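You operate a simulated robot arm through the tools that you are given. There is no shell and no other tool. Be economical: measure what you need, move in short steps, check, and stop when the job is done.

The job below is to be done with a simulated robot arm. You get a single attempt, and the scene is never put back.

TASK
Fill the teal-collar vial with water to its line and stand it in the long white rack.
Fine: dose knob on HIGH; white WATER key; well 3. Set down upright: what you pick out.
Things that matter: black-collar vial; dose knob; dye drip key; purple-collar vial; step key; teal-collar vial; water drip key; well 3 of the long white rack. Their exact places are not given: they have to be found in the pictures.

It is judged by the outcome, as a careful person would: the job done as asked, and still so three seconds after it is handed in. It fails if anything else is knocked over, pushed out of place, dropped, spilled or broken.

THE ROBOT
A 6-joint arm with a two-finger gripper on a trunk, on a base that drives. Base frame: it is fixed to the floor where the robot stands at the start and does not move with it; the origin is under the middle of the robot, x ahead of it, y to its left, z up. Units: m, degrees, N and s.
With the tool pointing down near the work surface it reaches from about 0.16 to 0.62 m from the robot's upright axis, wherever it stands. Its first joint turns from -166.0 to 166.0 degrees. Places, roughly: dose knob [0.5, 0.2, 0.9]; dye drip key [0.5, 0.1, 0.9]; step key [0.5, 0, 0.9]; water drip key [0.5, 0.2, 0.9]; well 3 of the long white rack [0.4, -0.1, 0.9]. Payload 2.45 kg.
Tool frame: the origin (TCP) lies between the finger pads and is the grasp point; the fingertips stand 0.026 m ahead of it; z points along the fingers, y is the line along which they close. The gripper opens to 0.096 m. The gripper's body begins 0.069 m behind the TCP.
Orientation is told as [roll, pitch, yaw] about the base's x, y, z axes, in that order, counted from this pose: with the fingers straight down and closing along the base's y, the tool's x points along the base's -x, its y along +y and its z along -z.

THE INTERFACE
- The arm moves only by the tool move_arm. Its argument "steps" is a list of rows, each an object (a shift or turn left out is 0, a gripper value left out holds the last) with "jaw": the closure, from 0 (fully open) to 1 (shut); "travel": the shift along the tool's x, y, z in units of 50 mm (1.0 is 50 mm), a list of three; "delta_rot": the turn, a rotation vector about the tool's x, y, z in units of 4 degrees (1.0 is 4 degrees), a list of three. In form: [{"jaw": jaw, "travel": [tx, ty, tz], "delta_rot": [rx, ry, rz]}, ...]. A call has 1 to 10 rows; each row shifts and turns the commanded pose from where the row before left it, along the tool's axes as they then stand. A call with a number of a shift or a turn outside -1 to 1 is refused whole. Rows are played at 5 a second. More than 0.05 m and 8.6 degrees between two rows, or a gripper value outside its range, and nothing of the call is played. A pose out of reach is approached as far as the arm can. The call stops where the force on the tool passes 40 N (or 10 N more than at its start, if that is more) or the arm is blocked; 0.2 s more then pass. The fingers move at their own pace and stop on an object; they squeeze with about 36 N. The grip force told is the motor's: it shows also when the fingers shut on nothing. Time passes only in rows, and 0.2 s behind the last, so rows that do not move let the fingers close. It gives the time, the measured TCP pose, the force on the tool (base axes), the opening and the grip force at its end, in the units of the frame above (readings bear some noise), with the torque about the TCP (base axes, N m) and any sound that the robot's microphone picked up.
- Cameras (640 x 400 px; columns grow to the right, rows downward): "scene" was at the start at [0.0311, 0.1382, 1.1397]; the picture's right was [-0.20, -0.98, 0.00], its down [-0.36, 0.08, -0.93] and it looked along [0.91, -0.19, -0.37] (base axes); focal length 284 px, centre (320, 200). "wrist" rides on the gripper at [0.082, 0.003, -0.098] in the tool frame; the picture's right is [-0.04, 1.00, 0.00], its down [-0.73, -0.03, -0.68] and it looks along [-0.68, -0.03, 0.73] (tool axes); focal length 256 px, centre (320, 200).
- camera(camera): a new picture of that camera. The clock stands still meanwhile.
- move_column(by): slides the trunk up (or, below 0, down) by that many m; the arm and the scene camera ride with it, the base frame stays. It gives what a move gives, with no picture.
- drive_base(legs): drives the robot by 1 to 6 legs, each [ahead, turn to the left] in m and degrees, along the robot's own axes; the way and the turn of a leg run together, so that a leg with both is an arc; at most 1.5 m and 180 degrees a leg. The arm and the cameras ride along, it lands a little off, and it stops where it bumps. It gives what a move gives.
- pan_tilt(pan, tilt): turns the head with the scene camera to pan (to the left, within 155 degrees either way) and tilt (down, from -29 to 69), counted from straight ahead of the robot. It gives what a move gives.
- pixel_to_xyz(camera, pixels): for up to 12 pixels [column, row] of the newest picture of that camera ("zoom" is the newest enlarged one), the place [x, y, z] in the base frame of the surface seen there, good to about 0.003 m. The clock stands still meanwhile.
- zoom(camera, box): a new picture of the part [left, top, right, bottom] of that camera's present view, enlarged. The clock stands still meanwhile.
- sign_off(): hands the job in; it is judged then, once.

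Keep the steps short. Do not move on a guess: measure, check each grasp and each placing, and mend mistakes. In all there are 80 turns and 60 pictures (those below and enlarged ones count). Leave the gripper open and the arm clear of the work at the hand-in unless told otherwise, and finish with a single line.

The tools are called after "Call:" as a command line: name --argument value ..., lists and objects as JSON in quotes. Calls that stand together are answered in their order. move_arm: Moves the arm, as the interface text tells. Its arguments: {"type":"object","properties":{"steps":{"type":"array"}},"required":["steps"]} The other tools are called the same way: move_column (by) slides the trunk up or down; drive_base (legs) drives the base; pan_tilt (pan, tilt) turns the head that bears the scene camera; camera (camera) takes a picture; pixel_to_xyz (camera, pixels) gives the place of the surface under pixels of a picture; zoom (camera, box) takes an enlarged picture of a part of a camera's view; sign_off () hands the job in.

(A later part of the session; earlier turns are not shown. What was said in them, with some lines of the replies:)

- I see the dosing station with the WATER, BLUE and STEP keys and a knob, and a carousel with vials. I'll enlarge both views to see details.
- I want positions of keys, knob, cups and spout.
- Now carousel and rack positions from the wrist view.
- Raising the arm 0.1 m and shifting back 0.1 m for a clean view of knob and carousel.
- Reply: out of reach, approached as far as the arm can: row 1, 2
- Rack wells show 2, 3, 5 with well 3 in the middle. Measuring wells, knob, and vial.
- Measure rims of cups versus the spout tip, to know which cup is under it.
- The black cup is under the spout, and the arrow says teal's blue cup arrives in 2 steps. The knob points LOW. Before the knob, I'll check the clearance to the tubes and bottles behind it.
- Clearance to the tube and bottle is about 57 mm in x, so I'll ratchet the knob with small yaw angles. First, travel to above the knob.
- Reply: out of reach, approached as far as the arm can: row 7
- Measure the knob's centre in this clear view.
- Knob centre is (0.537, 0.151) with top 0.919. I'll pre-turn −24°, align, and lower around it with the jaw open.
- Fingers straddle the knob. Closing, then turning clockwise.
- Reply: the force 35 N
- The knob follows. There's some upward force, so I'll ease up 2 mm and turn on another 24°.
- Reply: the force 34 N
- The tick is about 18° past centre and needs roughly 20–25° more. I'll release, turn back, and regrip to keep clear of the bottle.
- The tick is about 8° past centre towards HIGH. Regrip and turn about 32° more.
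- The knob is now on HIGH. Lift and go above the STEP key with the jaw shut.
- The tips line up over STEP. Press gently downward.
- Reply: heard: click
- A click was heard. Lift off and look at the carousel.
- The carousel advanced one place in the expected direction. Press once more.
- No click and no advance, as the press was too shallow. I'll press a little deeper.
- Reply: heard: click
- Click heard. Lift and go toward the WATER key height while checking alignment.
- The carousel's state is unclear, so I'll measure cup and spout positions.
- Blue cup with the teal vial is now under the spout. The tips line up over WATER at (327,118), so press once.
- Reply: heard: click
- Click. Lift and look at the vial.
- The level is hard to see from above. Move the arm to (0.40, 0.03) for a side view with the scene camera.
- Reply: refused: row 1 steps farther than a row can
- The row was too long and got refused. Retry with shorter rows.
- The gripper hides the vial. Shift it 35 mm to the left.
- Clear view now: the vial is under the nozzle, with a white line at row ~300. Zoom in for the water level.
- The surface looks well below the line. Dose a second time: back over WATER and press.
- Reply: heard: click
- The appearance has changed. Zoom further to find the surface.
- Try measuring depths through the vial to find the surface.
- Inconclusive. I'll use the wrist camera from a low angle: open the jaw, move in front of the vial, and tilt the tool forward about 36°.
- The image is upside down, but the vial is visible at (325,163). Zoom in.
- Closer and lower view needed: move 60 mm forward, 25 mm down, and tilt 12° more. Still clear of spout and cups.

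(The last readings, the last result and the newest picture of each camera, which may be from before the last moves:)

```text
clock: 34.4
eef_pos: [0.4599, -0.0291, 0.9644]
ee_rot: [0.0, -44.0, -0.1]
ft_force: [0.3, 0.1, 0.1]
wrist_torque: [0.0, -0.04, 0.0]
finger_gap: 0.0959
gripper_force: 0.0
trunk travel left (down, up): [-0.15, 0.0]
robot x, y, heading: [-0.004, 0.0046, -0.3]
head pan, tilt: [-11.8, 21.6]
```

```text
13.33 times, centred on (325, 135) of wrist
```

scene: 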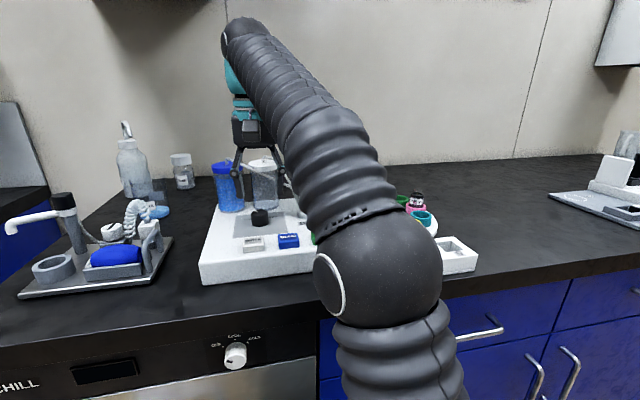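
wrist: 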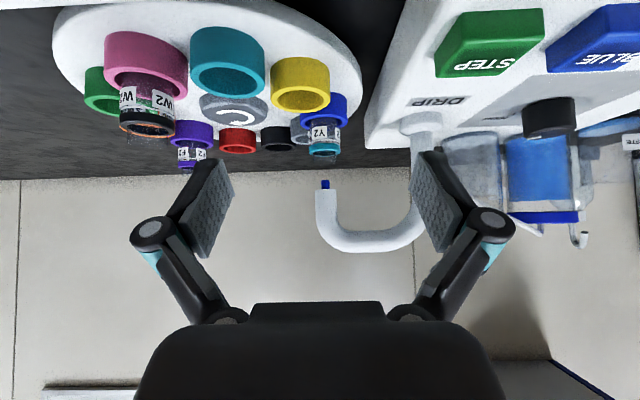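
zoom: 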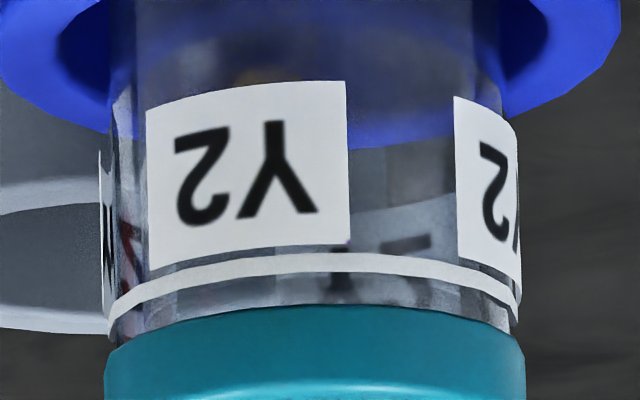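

I'll compare with the W2 and F2 vials in this same view as a reference for how an unfilled vial looks.

Call:
zoom --camera "wrist" --box '[125, 80, 175, 140]'

Call:
zoom --camera "wrist" --box '[306, 112, 342, 156]'

```text
6.67 times, centred on (150, 110) of wrist
```

zoom: 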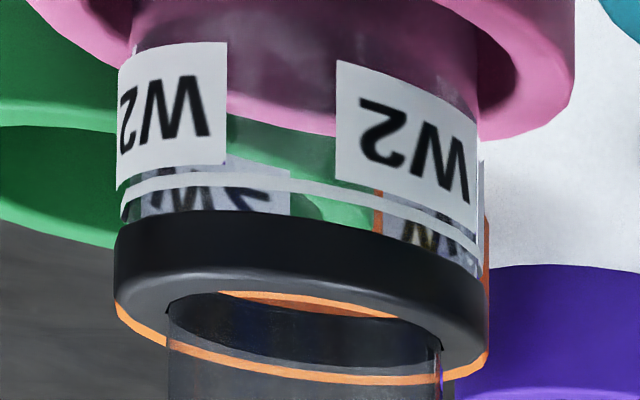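

```text
9.09 times, centred on (324, 134) of wrist
```

zoom: 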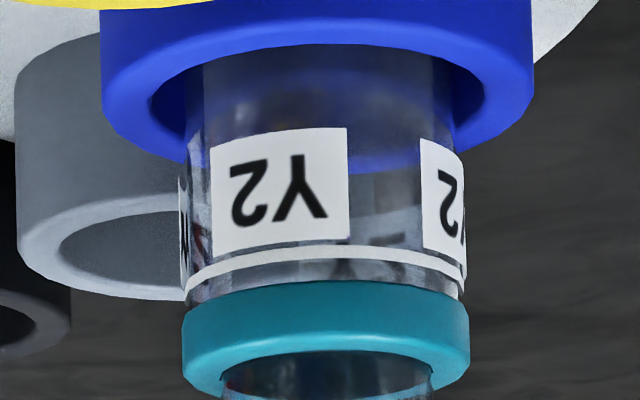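

Sample depths along the strip between the labels to catch the water surface edge.

Call:
pixel_to_xyz --camera "zoom" --pixels '[[385, 180], [385, 190], [385, 200], [385, 210], [385, 220], [385, 230], [385, 240], [385, 250], [385, 262], [385, 272], [385, 280], [300, 372]]'

Call:
zoom --camera "scene" --box '[341, 201, 351, 211]'

```text
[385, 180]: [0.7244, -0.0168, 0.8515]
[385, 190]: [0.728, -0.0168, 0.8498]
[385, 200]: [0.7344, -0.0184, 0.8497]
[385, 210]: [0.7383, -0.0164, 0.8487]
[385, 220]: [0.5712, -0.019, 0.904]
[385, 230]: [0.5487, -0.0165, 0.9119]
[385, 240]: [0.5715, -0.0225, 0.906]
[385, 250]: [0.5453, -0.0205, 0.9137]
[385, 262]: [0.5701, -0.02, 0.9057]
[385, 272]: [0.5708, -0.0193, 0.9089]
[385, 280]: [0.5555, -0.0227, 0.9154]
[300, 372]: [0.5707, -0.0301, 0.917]
```

```text
16.00 times, centred on (346, 206) of scene
```

zoom: 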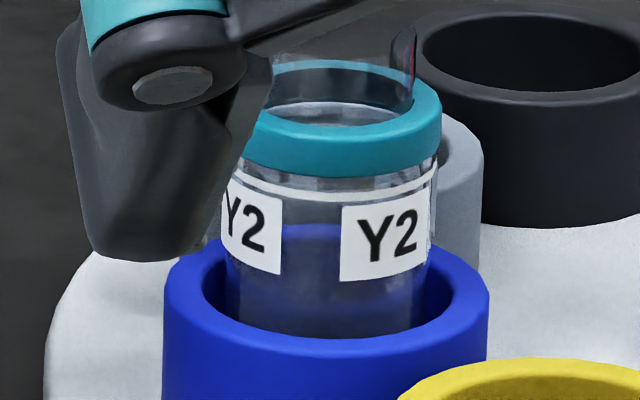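

Readings are noisy. I'll go nearly edge-on with the wrist camera: tilt to 60° and lower 20 mm, which stays above keys and rack.

Call:
move_arm --steps '[{"delta_rot": [0, -1, 0]}, {"delta_rot": [0, -1, 0]}, {"delta_rot": [0, -1, 0]}, {"delta_rot": [0, -1, 0]}, {"travel": [0.35, 0, 0.2]}, {}]'

Call:
camera --camera "wrist"

```text
clock: 35.8
eef_pos: [0.4587, -0.0287, 0.9432]
ee_rot: [0.0, -60.0, -0.1]
ft_force: [0.8, -0.3, 1.0]
wrist_torque: [-0.03, -0.01, 0.01]
finger_gap: 0.0958
gripper_force: 0.1
trunk travel left (down, up): [-0.15, 0.0]
robot x, y, heading: [-0.0014, 0.001, 0.1]
head pan, tilt: [-11.8, 21.6]
```

```text
19 pictures are left
```

wrist: 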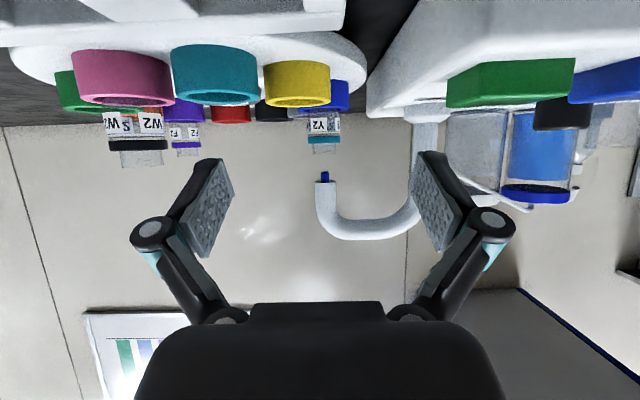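

Call:
zoom --camera "wrist" --box '[308, 110, 340, 150]'

Call:
zoom --camera "wrist" --box '[100, 100, 210, 170]'

```text
10.00 times, centred on (324, 130) of wrist
```

zoom: 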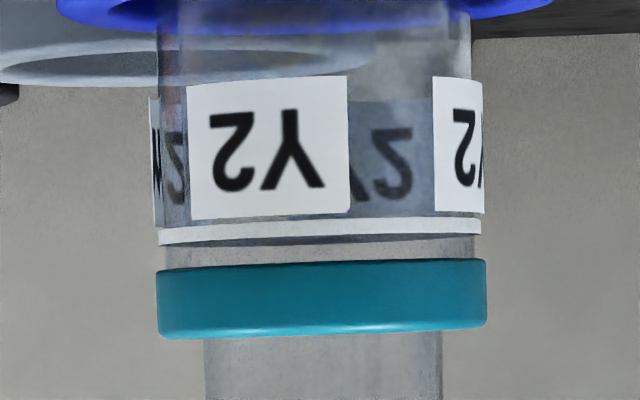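

```text
5.71 times, centred on (155, 135) of wrist
```

zoom: 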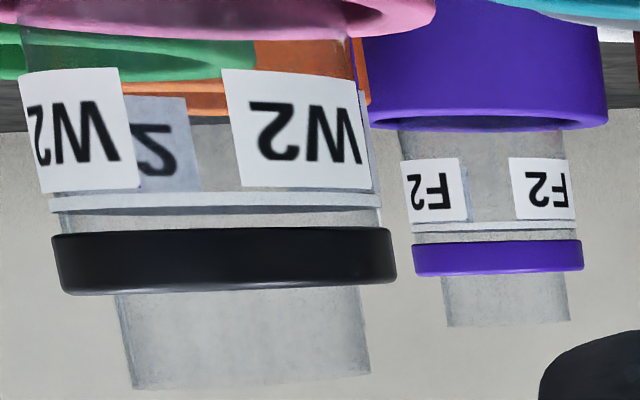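

Much better. Zoom tightly around the line, at (324,135).

Call:
zoom --camera "wrist" --box '[319, 126, 339, 138]'

```text
16.00 times, centred on (329, 132) of wrist
```

zoom: 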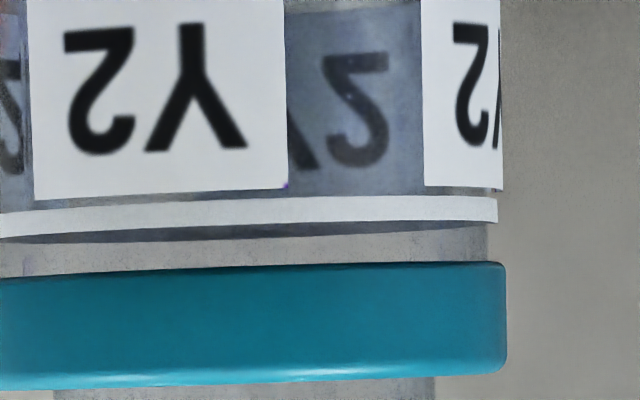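

Labels repeat every 90°, so the front and back gaps line up from azimuth ~25° to the left. I'll move the camera there by shifting +43 mm in y and yawing −24°, to see straight through the vial.

Call:
move_arm --steps '[{"travel": [0, 0.86, 0]}, {"travel": [-0.09, 0, 0.16], "delta_rot": [0.866, 0, 0.5]}, {"delta_rot": [0.866, 0, 0.5]}, {"delta_rot": [0.866, 0, 0.5]}, {"delta_rot": [0.866, 0, 0.5]}, {"delta_rot": [0.866, 0, 0.5]}, {"delta_rot": [0.866, 0, 0.5]}, {}]'

Call:
zoom --camera "wrist" --box '[296, 110, 344, 150]'

```text
clock: 37.6
eef_pos: [0.4665, 0.0152, 0.9429]
ee_rot: [0.0, -60.0, -24.3]
ft_force: [-0.2, 0.5, -0.7]
wrist_torque: [0.04, -0.01, -0.02]
finger_gap: 0.0958
gripper_force: 0.1
trunk travel left (down, up): [-0.15, 0.0]
robot x, y, heading: [-0.0034, 0.0033, 0.2]
head pan, tilt: [-11.8, 21.6]
```

```text
10.00 times, centred on (320, 130) of wrist
```

zoom: 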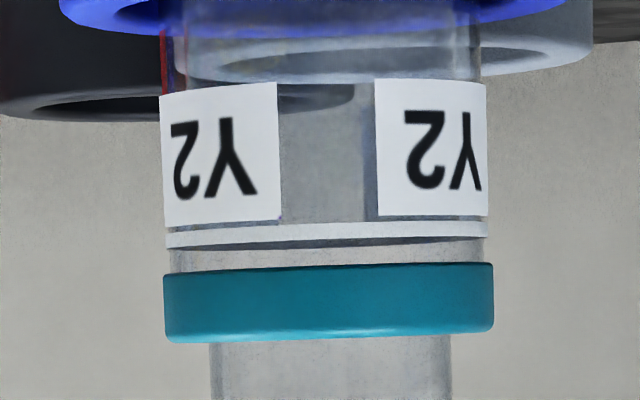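

The grey water haze fills the gap evenly up to the line, and it is clear between the line and the collar. So the vial is filled to its line. Now return the tool upright, raising first.

Call:
move_arm --steps '[{"travel": [-0.6, 0, -0.35], "jaw": 1}, {"delta_rot": [-0.866, 0, -0.5]}, {"delta_rot": [-0.866, 0, -0.5]}, {"delta_rot": [-0.866, 0, -0.5]}, {"delta_rot": [-0.866, 0, -0.5]}, {"delta_rot": [-0.866, 0, -0.5]}, {"delta_rot": [-0.866, 0, -0.5]}, {"delta_rot": [0, 1, 0]}, {"delta_rot": [0, 1, 0]}, {"delta_rot": [0, 1, 0]}]'

Call:
move_arm --steps '[{"delta_rot": [0, 1, 0]}, {"delta_rot": [0, 1, 0]}, {"delta_rot": [0, 1, 0]}, {"delta_rot": [0, 1, 0]}, {"delta_rot": [0, 1, 0]}, {"delta_rot": [0, 1, 0]}, {"delta_rot": [0, 1, 0]}, {"delta_rot": [0, 1, 0]}, {"delta_rot": [0, 1, 0]}, {"delta_rot": [0, 1, 0]}]'

Call:
move_arm --steps '[{"delta_rot": [0, 1, 0]}, {"delta_rot": [0, 1, 0]}, {}]'

```text
clock: 39.8
eef_pos: [0.4669, 0.0137, 0.9782]
ee_rot: [-0.1, -48.0, -0.1]
ft_force: [0.0, 0.3, 0.4]
wrist_torque: [0.03, 0.0, 0.02]
finger_gap: 0.0
gripper_force: 28.8
trunk travel left (down, up): [-0.15, 0.0]
robot x, y, heading: [0.001, 0.0049, -0.1]
head pan, tilt: [-11.8, 21.6]
```

```text
clock: 42.0
eef_pos: [0.4679, 0.0142, 0.9763]
ee_rot: [0.0, -7.8, -0.1]
ft_force: [-0.3, 0.1, 0.4]
wrist_torque: [0.01, -0.03, 0.0]
finger_gap: 0.0
gripper_force: 28.9
trunk travel left (down, up): [-0.15, 0.0]
robot x, y, heading: [0.0032, 0.003, 0.1]
head pan, tilt: [-11.8, 21.6]
```

```text
clock: 42.8
eef_pos: [0.4681, 0.0137, 0.9778]
ee_rot: [0.1, 0.0, -0.1]
ft_force: [0.6, 0.3, 0.3]
wrist_torque: [-0.04, -0.02, -0.03]
finger_gap: 0.0
gripper_force: 28.8
trunk travel left (down, up): [-0.15, 0.0]
robot x, y, heading: [0.0002, 0.0053, -0.2]
head pan, tilt: [-11.8, 21.6]
```

Back over STEP at (0.449, 0.051) and first press.

Call:
move_arm --steps '[{"travel": [0.38, 0.74, 0]}, {"travel": [0, 0, 0.4]}, {"travel": [0, 0, 0.4]}, {"travel": [0, 0, 0.12]}, {"travel": [0, 0, 0.08]}, {}]'

Call:
move_arm --steps '[{"travel": [0, 0, -0.4]}, {}, {}, {}, {}, {"travel": [0, 0, 0.2]}, {"travel": [0, 0, 0.12]}, {"travel": [0, 0, 0.08]}, {}]'

```text
clock: 44.2
eef_pos: [0.4481, 0.0509, 0.9277]
ee_rot: [0.0, 0.0, -0.2]
ft_force: [1.4, 1.0, 7.4]
wrist_torque: [0.01, -0.06, 0.02]
finger_gap: 0.006
gripper_force: 28.3
trunk travel left (down, up): [-0.15, 0.0]
robot x, y, heading: [0.001, 0.0045, -0.2]
head pan, tilt: [-11.8, 21.6]
heard: click
```

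```text
clock: 46.2
eef_pos: [0.4485, 0.0507, 0.9285]
ee_rot: [0.0, 0.0, -0.1]
ft_force: [1.4, -0.2, 4.5]
wrist_torque: [0.01, -0.03, -0.01]
finger_gap: 0.0058
gripper_force: 28.5
trunk travel left (down, up): [-0.15, 0.0]
robot x, y, heading: [-0.0015, 0.0031, -0.4]
head pan, tilt: [-11.8, 21.6]
heard: click
```

Two clicks. Repeat the same press pattern.

Call:
move_arm --steps '[{"travel": [0, 0, -0.4]}, {}, {}, {}, {}, {"travel": [0, 0, 0.2]}, {"travel": [0, 0, 0.12]}, {"travel": [0, 0, 0.08]}, {}]'

Call:
move_arm --steps '[{"travel": [0, 0, -0.4]}, {}, {}, {}, {}, {"travel": [0, 0, 0.2]}, {"travel": [0, 0, 0.12]}, {"travel": [0, 0, 0.08]}, {}]'

Call:
move_arm --steps '[{"travel": [0, 0, -0.4]}, {}, {}, {}, {}]'

Call:
camera --camera "wrist"

```text
clock: 48.2
eef_pos: [0.4483, 0.0517, 0.9276]
ee_rot: [0.0, 0.1, 0.0]
ft_force: [1.1, 1.1, 5.8]
wrist_torque: [-0.03, -0.05, -0.01]
finger_gap: 0.0062
gripper_force: 28.2
trunk travel left (down, up): [-0.15, 0.0]
robot x, y, heading: [0.0004, 0.0023, -0.1]
head pan, tilt: [-11.8, 21.6]
heard: click
```

```text
clock: 50.2
eef_pos: [0.4482, 0.0517, 0.9279]
ee_rot: [0.0, 0.0, 0.0]
ft_force: [1.5, 0.3, 6.4]
wrist_torque: [0.01, -0.05, -0.02]
finger_gap: 0.006
gripper_force: 28.6
trunk travel left (down, up): [-0.15, 0.0]
robot x, y, heading: [-0.0007, 0.002, -0.1]
head pan, tilt: [-11.8, 21.6]
heard: click
```

```text
clock: 51.4
eef_pos: [0.4484, 0.0506, 0.9483]
ee_rot: [0.0, -0.1, -0.1]
ft_force: [0.0, 0.0, 0.6]
wrist_torque: [0.04, 0.04, 0.0]
finger_gap: 0.0
gripper_force: 27.9
trunk travel left (down, up): [-0.15, 0.0]
robot x, y, heading: [0.0004, 0.0021, 0.1]
head pan, tilt: [-11.8, 21.6]
```

```text
14 pictures are left
```

wrist: 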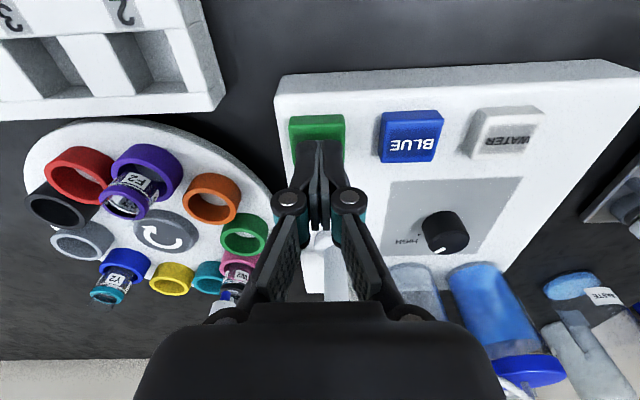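

Four steps done, as expected. Three more bring the teal vial to the near side, clear of the other vials.

Call:
move_arm --steps '[{"travel": [0, 0, 0.2]}, {"travel": [0, 0, 0.12]}, {"travel": [0, 0, 0.08]}, {}, {"travel": [0, 0, -0.4]}, {}, {}, {}, {}]'

Call:
move_arm --steps '[{"travel": [0, 0, 0.2]}, {"travel": [0, 0, 0.12]}, {"travel": [0, 0, 0.08]}, {}, {"travel": [0, 0, -0.4]}, {}, {}, {}, {}]'

Call:
move_arm --steps '[{"travel": [0, 0, 0.2]}, {"travel": [0, 0, 0.12]}, {"travel": [0, 0, 0.08]}, {}, {"travel": [0, 0, -0.4]}, {}, {}, {}, {}]'

Call:
camera --camera "wrist"

```text
clock: 53.4
eef_pos: [0.4485, 0.0516, 0.9477]
ee_rot: [0.0, 0.0, -0.1]
ft_force: [-0.1, -0.8, 0.6]
wrist_torque: [0.0, 0.02, 0.01]
finger_gap: 0.0
gripper_force: 28.0
trunk travel left (down, up): [-0.15, 0.0]
robot x, y, heading: [0.0023, 0.0007, -0.5]
head pan, tilt: [-11.8, 21.6]
heard: click
```

```text
clock: 55.4
eef_pos: [0.4495, 0.0511, 0.9472]
ee_rot: [-0.1, 0.0, -0.1]
ft_force: [0.0, -0.7, -0.3]
wrist_torque: [-0.02, -0.02, -0.01]
finger_gap: 0.0
gripper_force: 28.2
trunk travel left (down, up): [-0.15, 0.0]
robot x, y, heading: [0.0006, -0.0009, 0.0]
head pan, tilt: [-11.8, 21.6]
heard: click
```

```text
clock: 57.4
eef_pos: [0.4487, 0.0515, 0.947]
ee_rot: [0.1, -0.1, -0.1]
ft_force: [0.0, 0.0, 0.0]
wrist_torque: [0.01, -0.04, 0.02]
finger_gap: 0.0001
gripper_force: 28.4
trunk travel left (down, up): [-0.15, 0.0]
robot x, y, heading: [0.0005, 0.0027, 0.0]
head pan, tilt: [-11.8, 21.6]
heard: click
```

```text
13 pictures are left
```

wrist: 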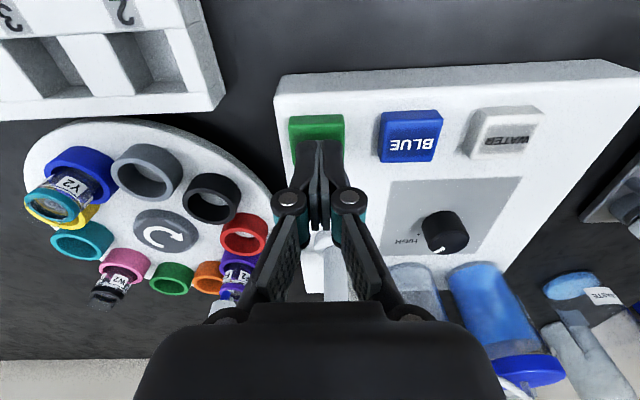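

The teal vial is at the near side, expected at (0.482, −0.134). Rise, open, and move above it.

Call:
move_arm --steps '[{"travel": [0, 0, -0.76], "jaw": 0.2}, {"travel": [0, -0.93, 0]}, {"travel": [0, -0.93, 0]}, {"travel": [0, -0.93, 0]}, {"travel": [0, -0.91, 0]}, {"travel": [-0.67, 0, 0]}, {}]'

Call:
camera --camera "wrist"

```text
clock: 59.0
eef_pos: [0.4829, -0.1335, 0.9858]
ee_rot: [0.0, 0.1, 0.0]
ft_force: [-0.9, -0.1, 0.4]
wrist_torque: [0.01, -0.01, -0.03]
finger_gap: 0.0767
gripper_force: 0.0
trunk travel left (down, up): [-0.15, 0.0]
robot x, y, heading: [0.0003, 0.004, 0.2]
head pan, tilt: [-11.8, 21.6]
```

```text
12 pictures are left
```

wrist: 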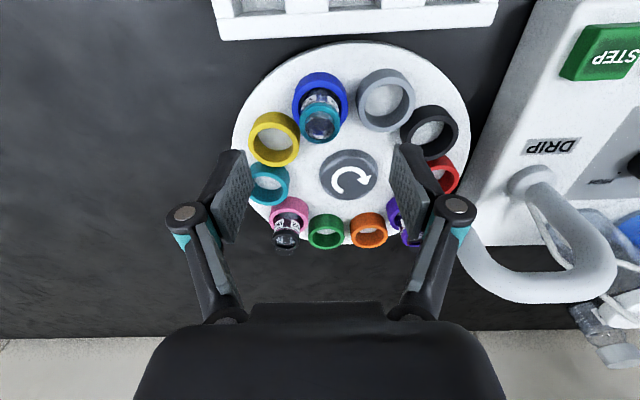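

Call:
zoom --camera "wrist" --box '[280, 65, 360, 150]'

Call:
pixel_to_xyz --camera "wrist" --pixels '[[302, 118], [338, 118], [319, 103], [310, 108], [332, 108], [294, 95], [346, 95], [320, 75]]'

```text
4.71 times, centred on (320, 108) of wrist
```

zoom: 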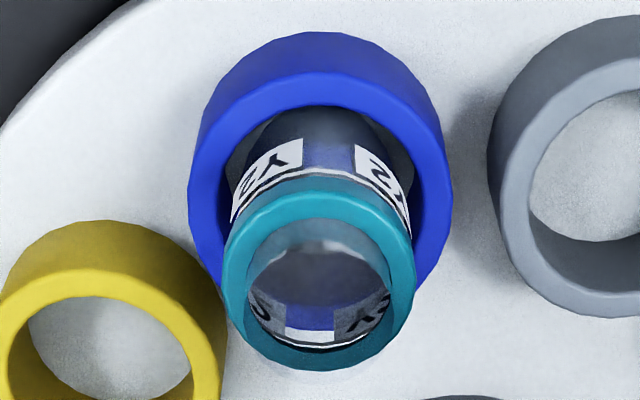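

```text
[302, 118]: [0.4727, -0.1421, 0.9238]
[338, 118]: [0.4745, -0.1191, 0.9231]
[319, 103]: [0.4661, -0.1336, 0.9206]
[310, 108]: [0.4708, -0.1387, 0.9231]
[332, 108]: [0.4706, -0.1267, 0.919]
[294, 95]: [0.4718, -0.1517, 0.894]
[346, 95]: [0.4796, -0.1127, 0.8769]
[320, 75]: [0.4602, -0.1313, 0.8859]
```

The vial is centred between the fingers. Lower to TCP z = 0.930, so the tips stay above the cup rim, and grip.

Call:
move_arm --steps '[{"travel": [0.03, 0.02, 0.5]}, {"travel": [0, 0, 0.5]}, {"travel": [0, 0, 0.12]}, {"jaw": 0.5}, {"jaw": 0.65}, {"jaw": 0.78}, {}, {}]'

```text
clock: 60.8
eef_pos: [0.4817, -0.1321, 0.9295]
ee_rot: [0.0, 0.0, -0.1]
ft_force: [0.5, 0.2, 0.9]
wrist_torque: [0.0, -0.02, -0.03]
finger_gap: 0.0242
gripper_force: 36.1
trunk travel left (down, up): [-0.15, 0.0]
robot x, y, heading: [-0.0019, 0.005, -0.1]
head pan, tilt: [-11.8, 21.6]
```

Gripped with a 24 mm gap. Lift slowly and look.

Call:
move_arm --steps '[{"travel": [0, 0, -0.15]}, {"travel": [0, 0, -0.25]}, {"travel": [0, 0, -0.25]}, {"travel": [0, 0, -0.25]}, {}]'

Call:
camera --camera "wrist"

```text
clock: 62.0
eef_pos: [0.4808, -0.1331, 0.9746]
ee_rot: [0.0, 0.0, -0.1]
ft_force: [0.6, 0.4, -0.7]
wrist_torque: [0.02, 0.03, -0.01]
finger_gap: 0.0241
gripper_force: 36.0
trunk travel left (down, up): [-0.15, 0.0]
robot x, y, heading: [0.0019, 0.003, -0.0]
head pan, tilt: [-11.8, 21.6]
```

```text
10 pictures are left
```

wrist: 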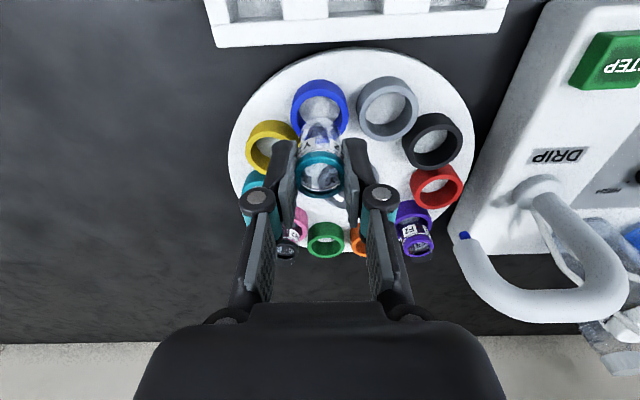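

Vial held upright. Now measure well 3 of the rack from the scene camera.

Call:
zoom --camera "scene" --box '[350, 210, 500, 300]'

```text
4.27 times, centred on (425, 255) of scene
```

zoom: 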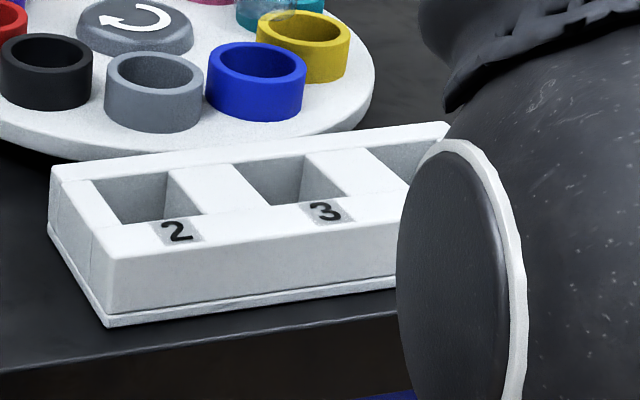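

Call:
pixel_to_xyz --camera "zoom" --pixels '[[232, 163], [304, 150], [347, 197], [279, 213], [265, 152], [312, 208], [253, 190], [328, 170], [92, 178], [167, 168], [205, 216], [130, 228]]'

```text
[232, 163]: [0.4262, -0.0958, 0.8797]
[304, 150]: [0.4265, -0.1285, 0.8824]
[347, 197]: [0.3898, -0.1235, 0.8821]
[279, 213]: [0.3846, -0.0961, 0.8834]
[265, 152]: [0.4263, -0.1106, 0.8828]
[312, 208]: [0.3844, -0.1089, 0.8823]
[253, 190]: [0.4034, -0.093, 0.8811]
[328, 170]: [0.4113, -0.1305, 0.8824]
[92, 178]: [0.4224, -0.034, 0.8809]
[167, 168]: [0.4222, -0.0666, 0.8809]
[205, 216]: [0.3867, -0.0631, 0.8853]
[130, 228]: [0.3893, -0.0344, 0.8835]
```

Well 3's centre is (0.406, −0.1115). Carry the vial over it.

Call:
move_arm --steps '[{"travel": [0.5, 0.14, 0]}, {"travel": [0.5, 0.14, 0]}, {"travel": [0.5, 0.15, 0]}, {}, {}]'

Call:
zoom --camera "scene" --box '[350, 190, 500, 290]'

Call:
camera --camera "wrist"

```text
clock: 63.2
eef_pos: [0.4058, -0.1115, 0.9751]
ee_rot: [-0.1, 0.0, -0.1]
ft_force: [1.4, 0.3, 0.1]
wrist_torque: [-0.02, 0.0, -0.01]
finger_gap: 0.024
gripper_force: 35.5
trunk travel left (down, up): [-0.15, 0.0]
robot x, y, heading: [-0.0011, 0.0033, -0.0]
head pan, tilt: [-11.8, 21.6]
```

```text
4.00 times, centred on (425, 240) of scene
```

zoom: 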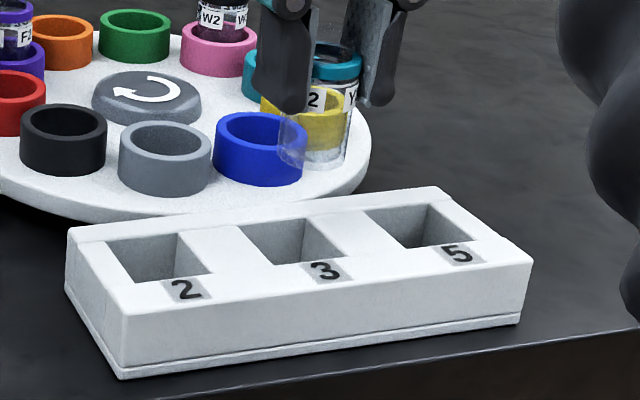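

```text
7 pictures are left
```

wrist: 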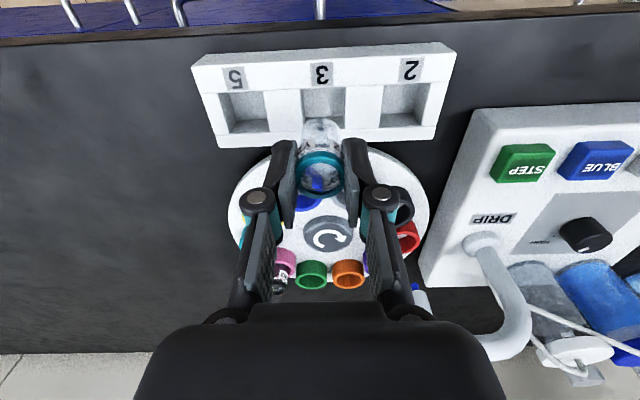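

Aligned laterally. Lower until the vial bottom just enters the well, then check.

Call:
move_arm --steps '[{"travel": [0, 0, 0.35]}, {"travel": [0, 0, 0.3]}, {"travel": [0, 0, 0.2]}, {}]'

Call:
zoom --camera "scene" --box '[390, 200, 470, 270]'

```text
clock: 64.2
eef_pos: [0.4063, -0.1109, 0.933]
ee_rot: [0.0, 0.0, -0.2]
ft_force: [-0.2, -0.2, -0.9]
wrist_torque: [0.02, -0.02, -0.02]
finger_gap: 0.024
gripper_force: 36.0
trunk travel left (down, up): [-0.15, 0.0]
robot x, y, heading: [0.0017, 0.0015, 0.0]
head pan, tilt: [-11.8, 21.6]
```

```text
5.71 times, centred on (430, 235) of scene
```

zoom: 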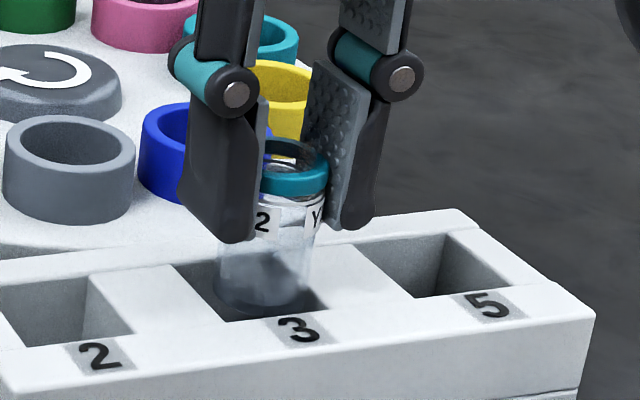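

It enters well 3 nicely. Lower in small steps, watching force.

Call:
move_arm --steps '[{"travel": [0, 0, 0.14]}, {"travel": [0, 0, 0.14]}, {"travel": [0, 0, 0.06]}, {"travel": [0, 0, 0.06]}, {}]'

```text
clock: 65.4
eef_pos: [0.4054, -0.1118, 0.9117]
ee_rot: [0.0, 0.0, 0.0]
ft_force: [-0.5, 0.6, -0.1]
wrist_torque: [-0.02, 0.0, 0.01]
finger_gap: 0.024
gripper_force: 35.8
trunk travel left (down, up): [-0.15, 0.0]
robot x, y, heading: [0.0005, 0.0037, 0.0]
head pan, tilt: [-11.8, 21.6]
```

No contact yet. Creep down 2 mm more.

Call:
move_arm --steps '[{"travel": [0, 0, 0.02]}, {"travel": [0, 0, 0.02]}, {}]'

Call:
zoom --camera "scene" --box '[390, 200, 470, 270]'

```text
clock: 66.2
eef_pos: [0.4063, -0.1107, 0.9102]
ee_rot: [0.1, -0.1, -0.1]
ft_force: [1.3, -1.4, 6.3]
wrist_torque: [0.01, -0.06, -0.02]
finger_gap: 0.0241
gripper_force: 36.1
trunk travel left (down, up): [-0.15, 0.0]
robot x, y, heading: [-0.0015, 0.0023, 0.1]
head pan, tilt: [-11.8, 21.6]
```

```text
5.71 times, centred on (430, 235) of scene
```

zoom: 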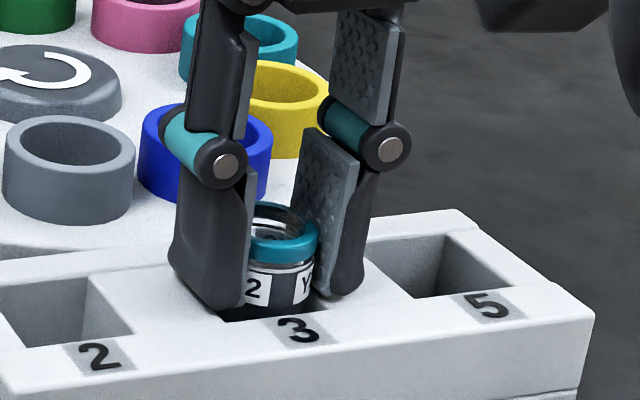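

Light contact of 6 N: the vial has bottomed out. Open slightly, rise, then open wide and lift clear.

Call:
move_arm --steps '[{"jaw": 0.68}, {"travel": [0, 0, -0.06]}, {"jaw": 0.5}, {"jaw": 0.4}, {}, {"travel": [0, 0, -0.4]}, {"travel": [0, 0, -0.5]}, {"travel": [0, 0, -0.4], "jaw": 0}, {}]'

Call:
zoom --camera "scene" --box '[350, 190, 500, 290]'

```text
clock: 68.2
eef_pos: [0.4063, -0.1116, 0.978]
ee_rot: [0.0, 0.0, -0.1]
ft_force: [-0.2, -0.6, -0.3]
wrist_torque: [0.03, 0.0, 0.02]
finger_gap: 0.0958
gripper_force: 0.0
trunk travel left (down, up): [-0.15, 0.0]
robot x, y, heading: [-0.0003, 0.0019, -0.1]
head pan, tilt: [-11.8, 21.6]
```

```text
4.00 times, centred on (425, 240) of scene
```

zoom: 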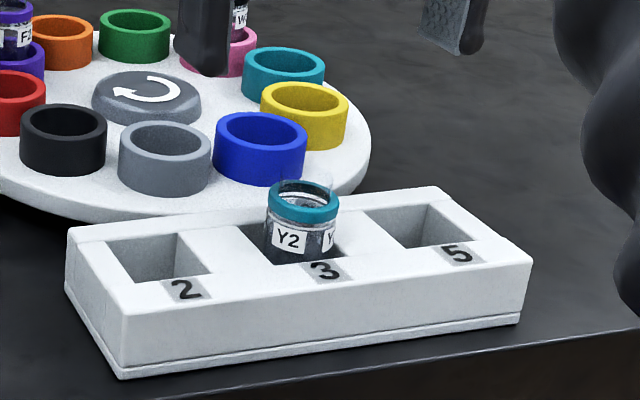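

The vial stands upright in well 3. Move the arm back and clear, then check the whole scene.

Call:
move_arm --steps '[{"travel": [0.8, 0, -0.2]}, {"travel": [0.8, 0, 0]}, {"travel": [0, 0.8, 0]}, {}]'

Call:
camera --camera "wrist"

Call:
camera --camera "scene"

```text
clock: 69.2
eef_pos: [0.3263, -0.0706, 0.9882]
ee_rot: [0.0, 0.1, -0.1]
ft_force: [-0.2, 0.3, -0.3]
wrist_torque: [0.0, 0.01, -0.03]
finger_gap: 0.0965
gripper_force: 0.1
trunk travel left (down, up): [-0.15, 0.0]
robot x, y, heading: [0.0031, 0.0052, -0.1]
head pan, tilt: [-11.8, 21.6]
```

```text
3 pictures are left
```

wrist: 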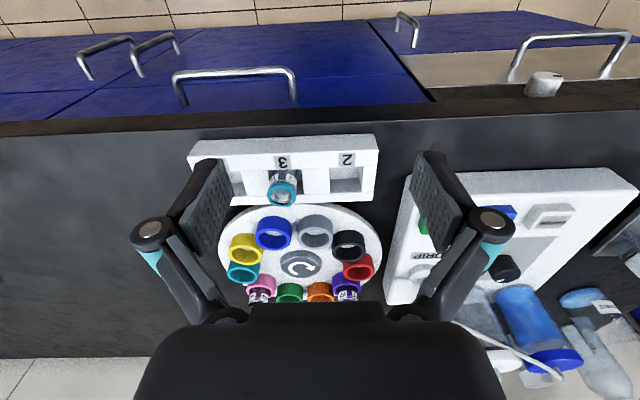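

```text
2 pictures are left
```

scene: 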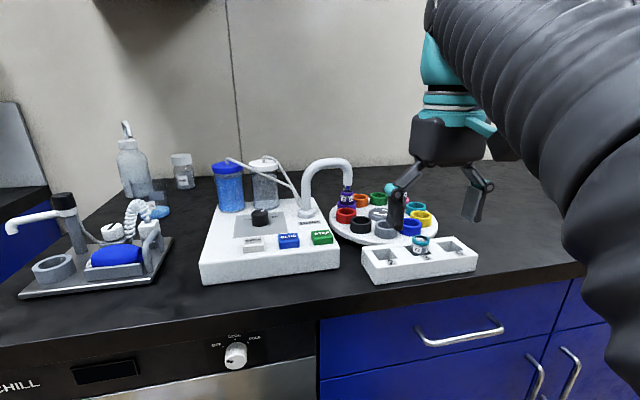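

Everything is in order: the teal vial is upright in well 3, the other vials are in their cups, the gripper is open and the arm is clear. Handing in.

Call:
sign_off

```text
The job is handed in.
```

The teal-collar vial got two HIGH water doses, which looked level with its line on camera, and now stands upright in well 3 of the long white rack.
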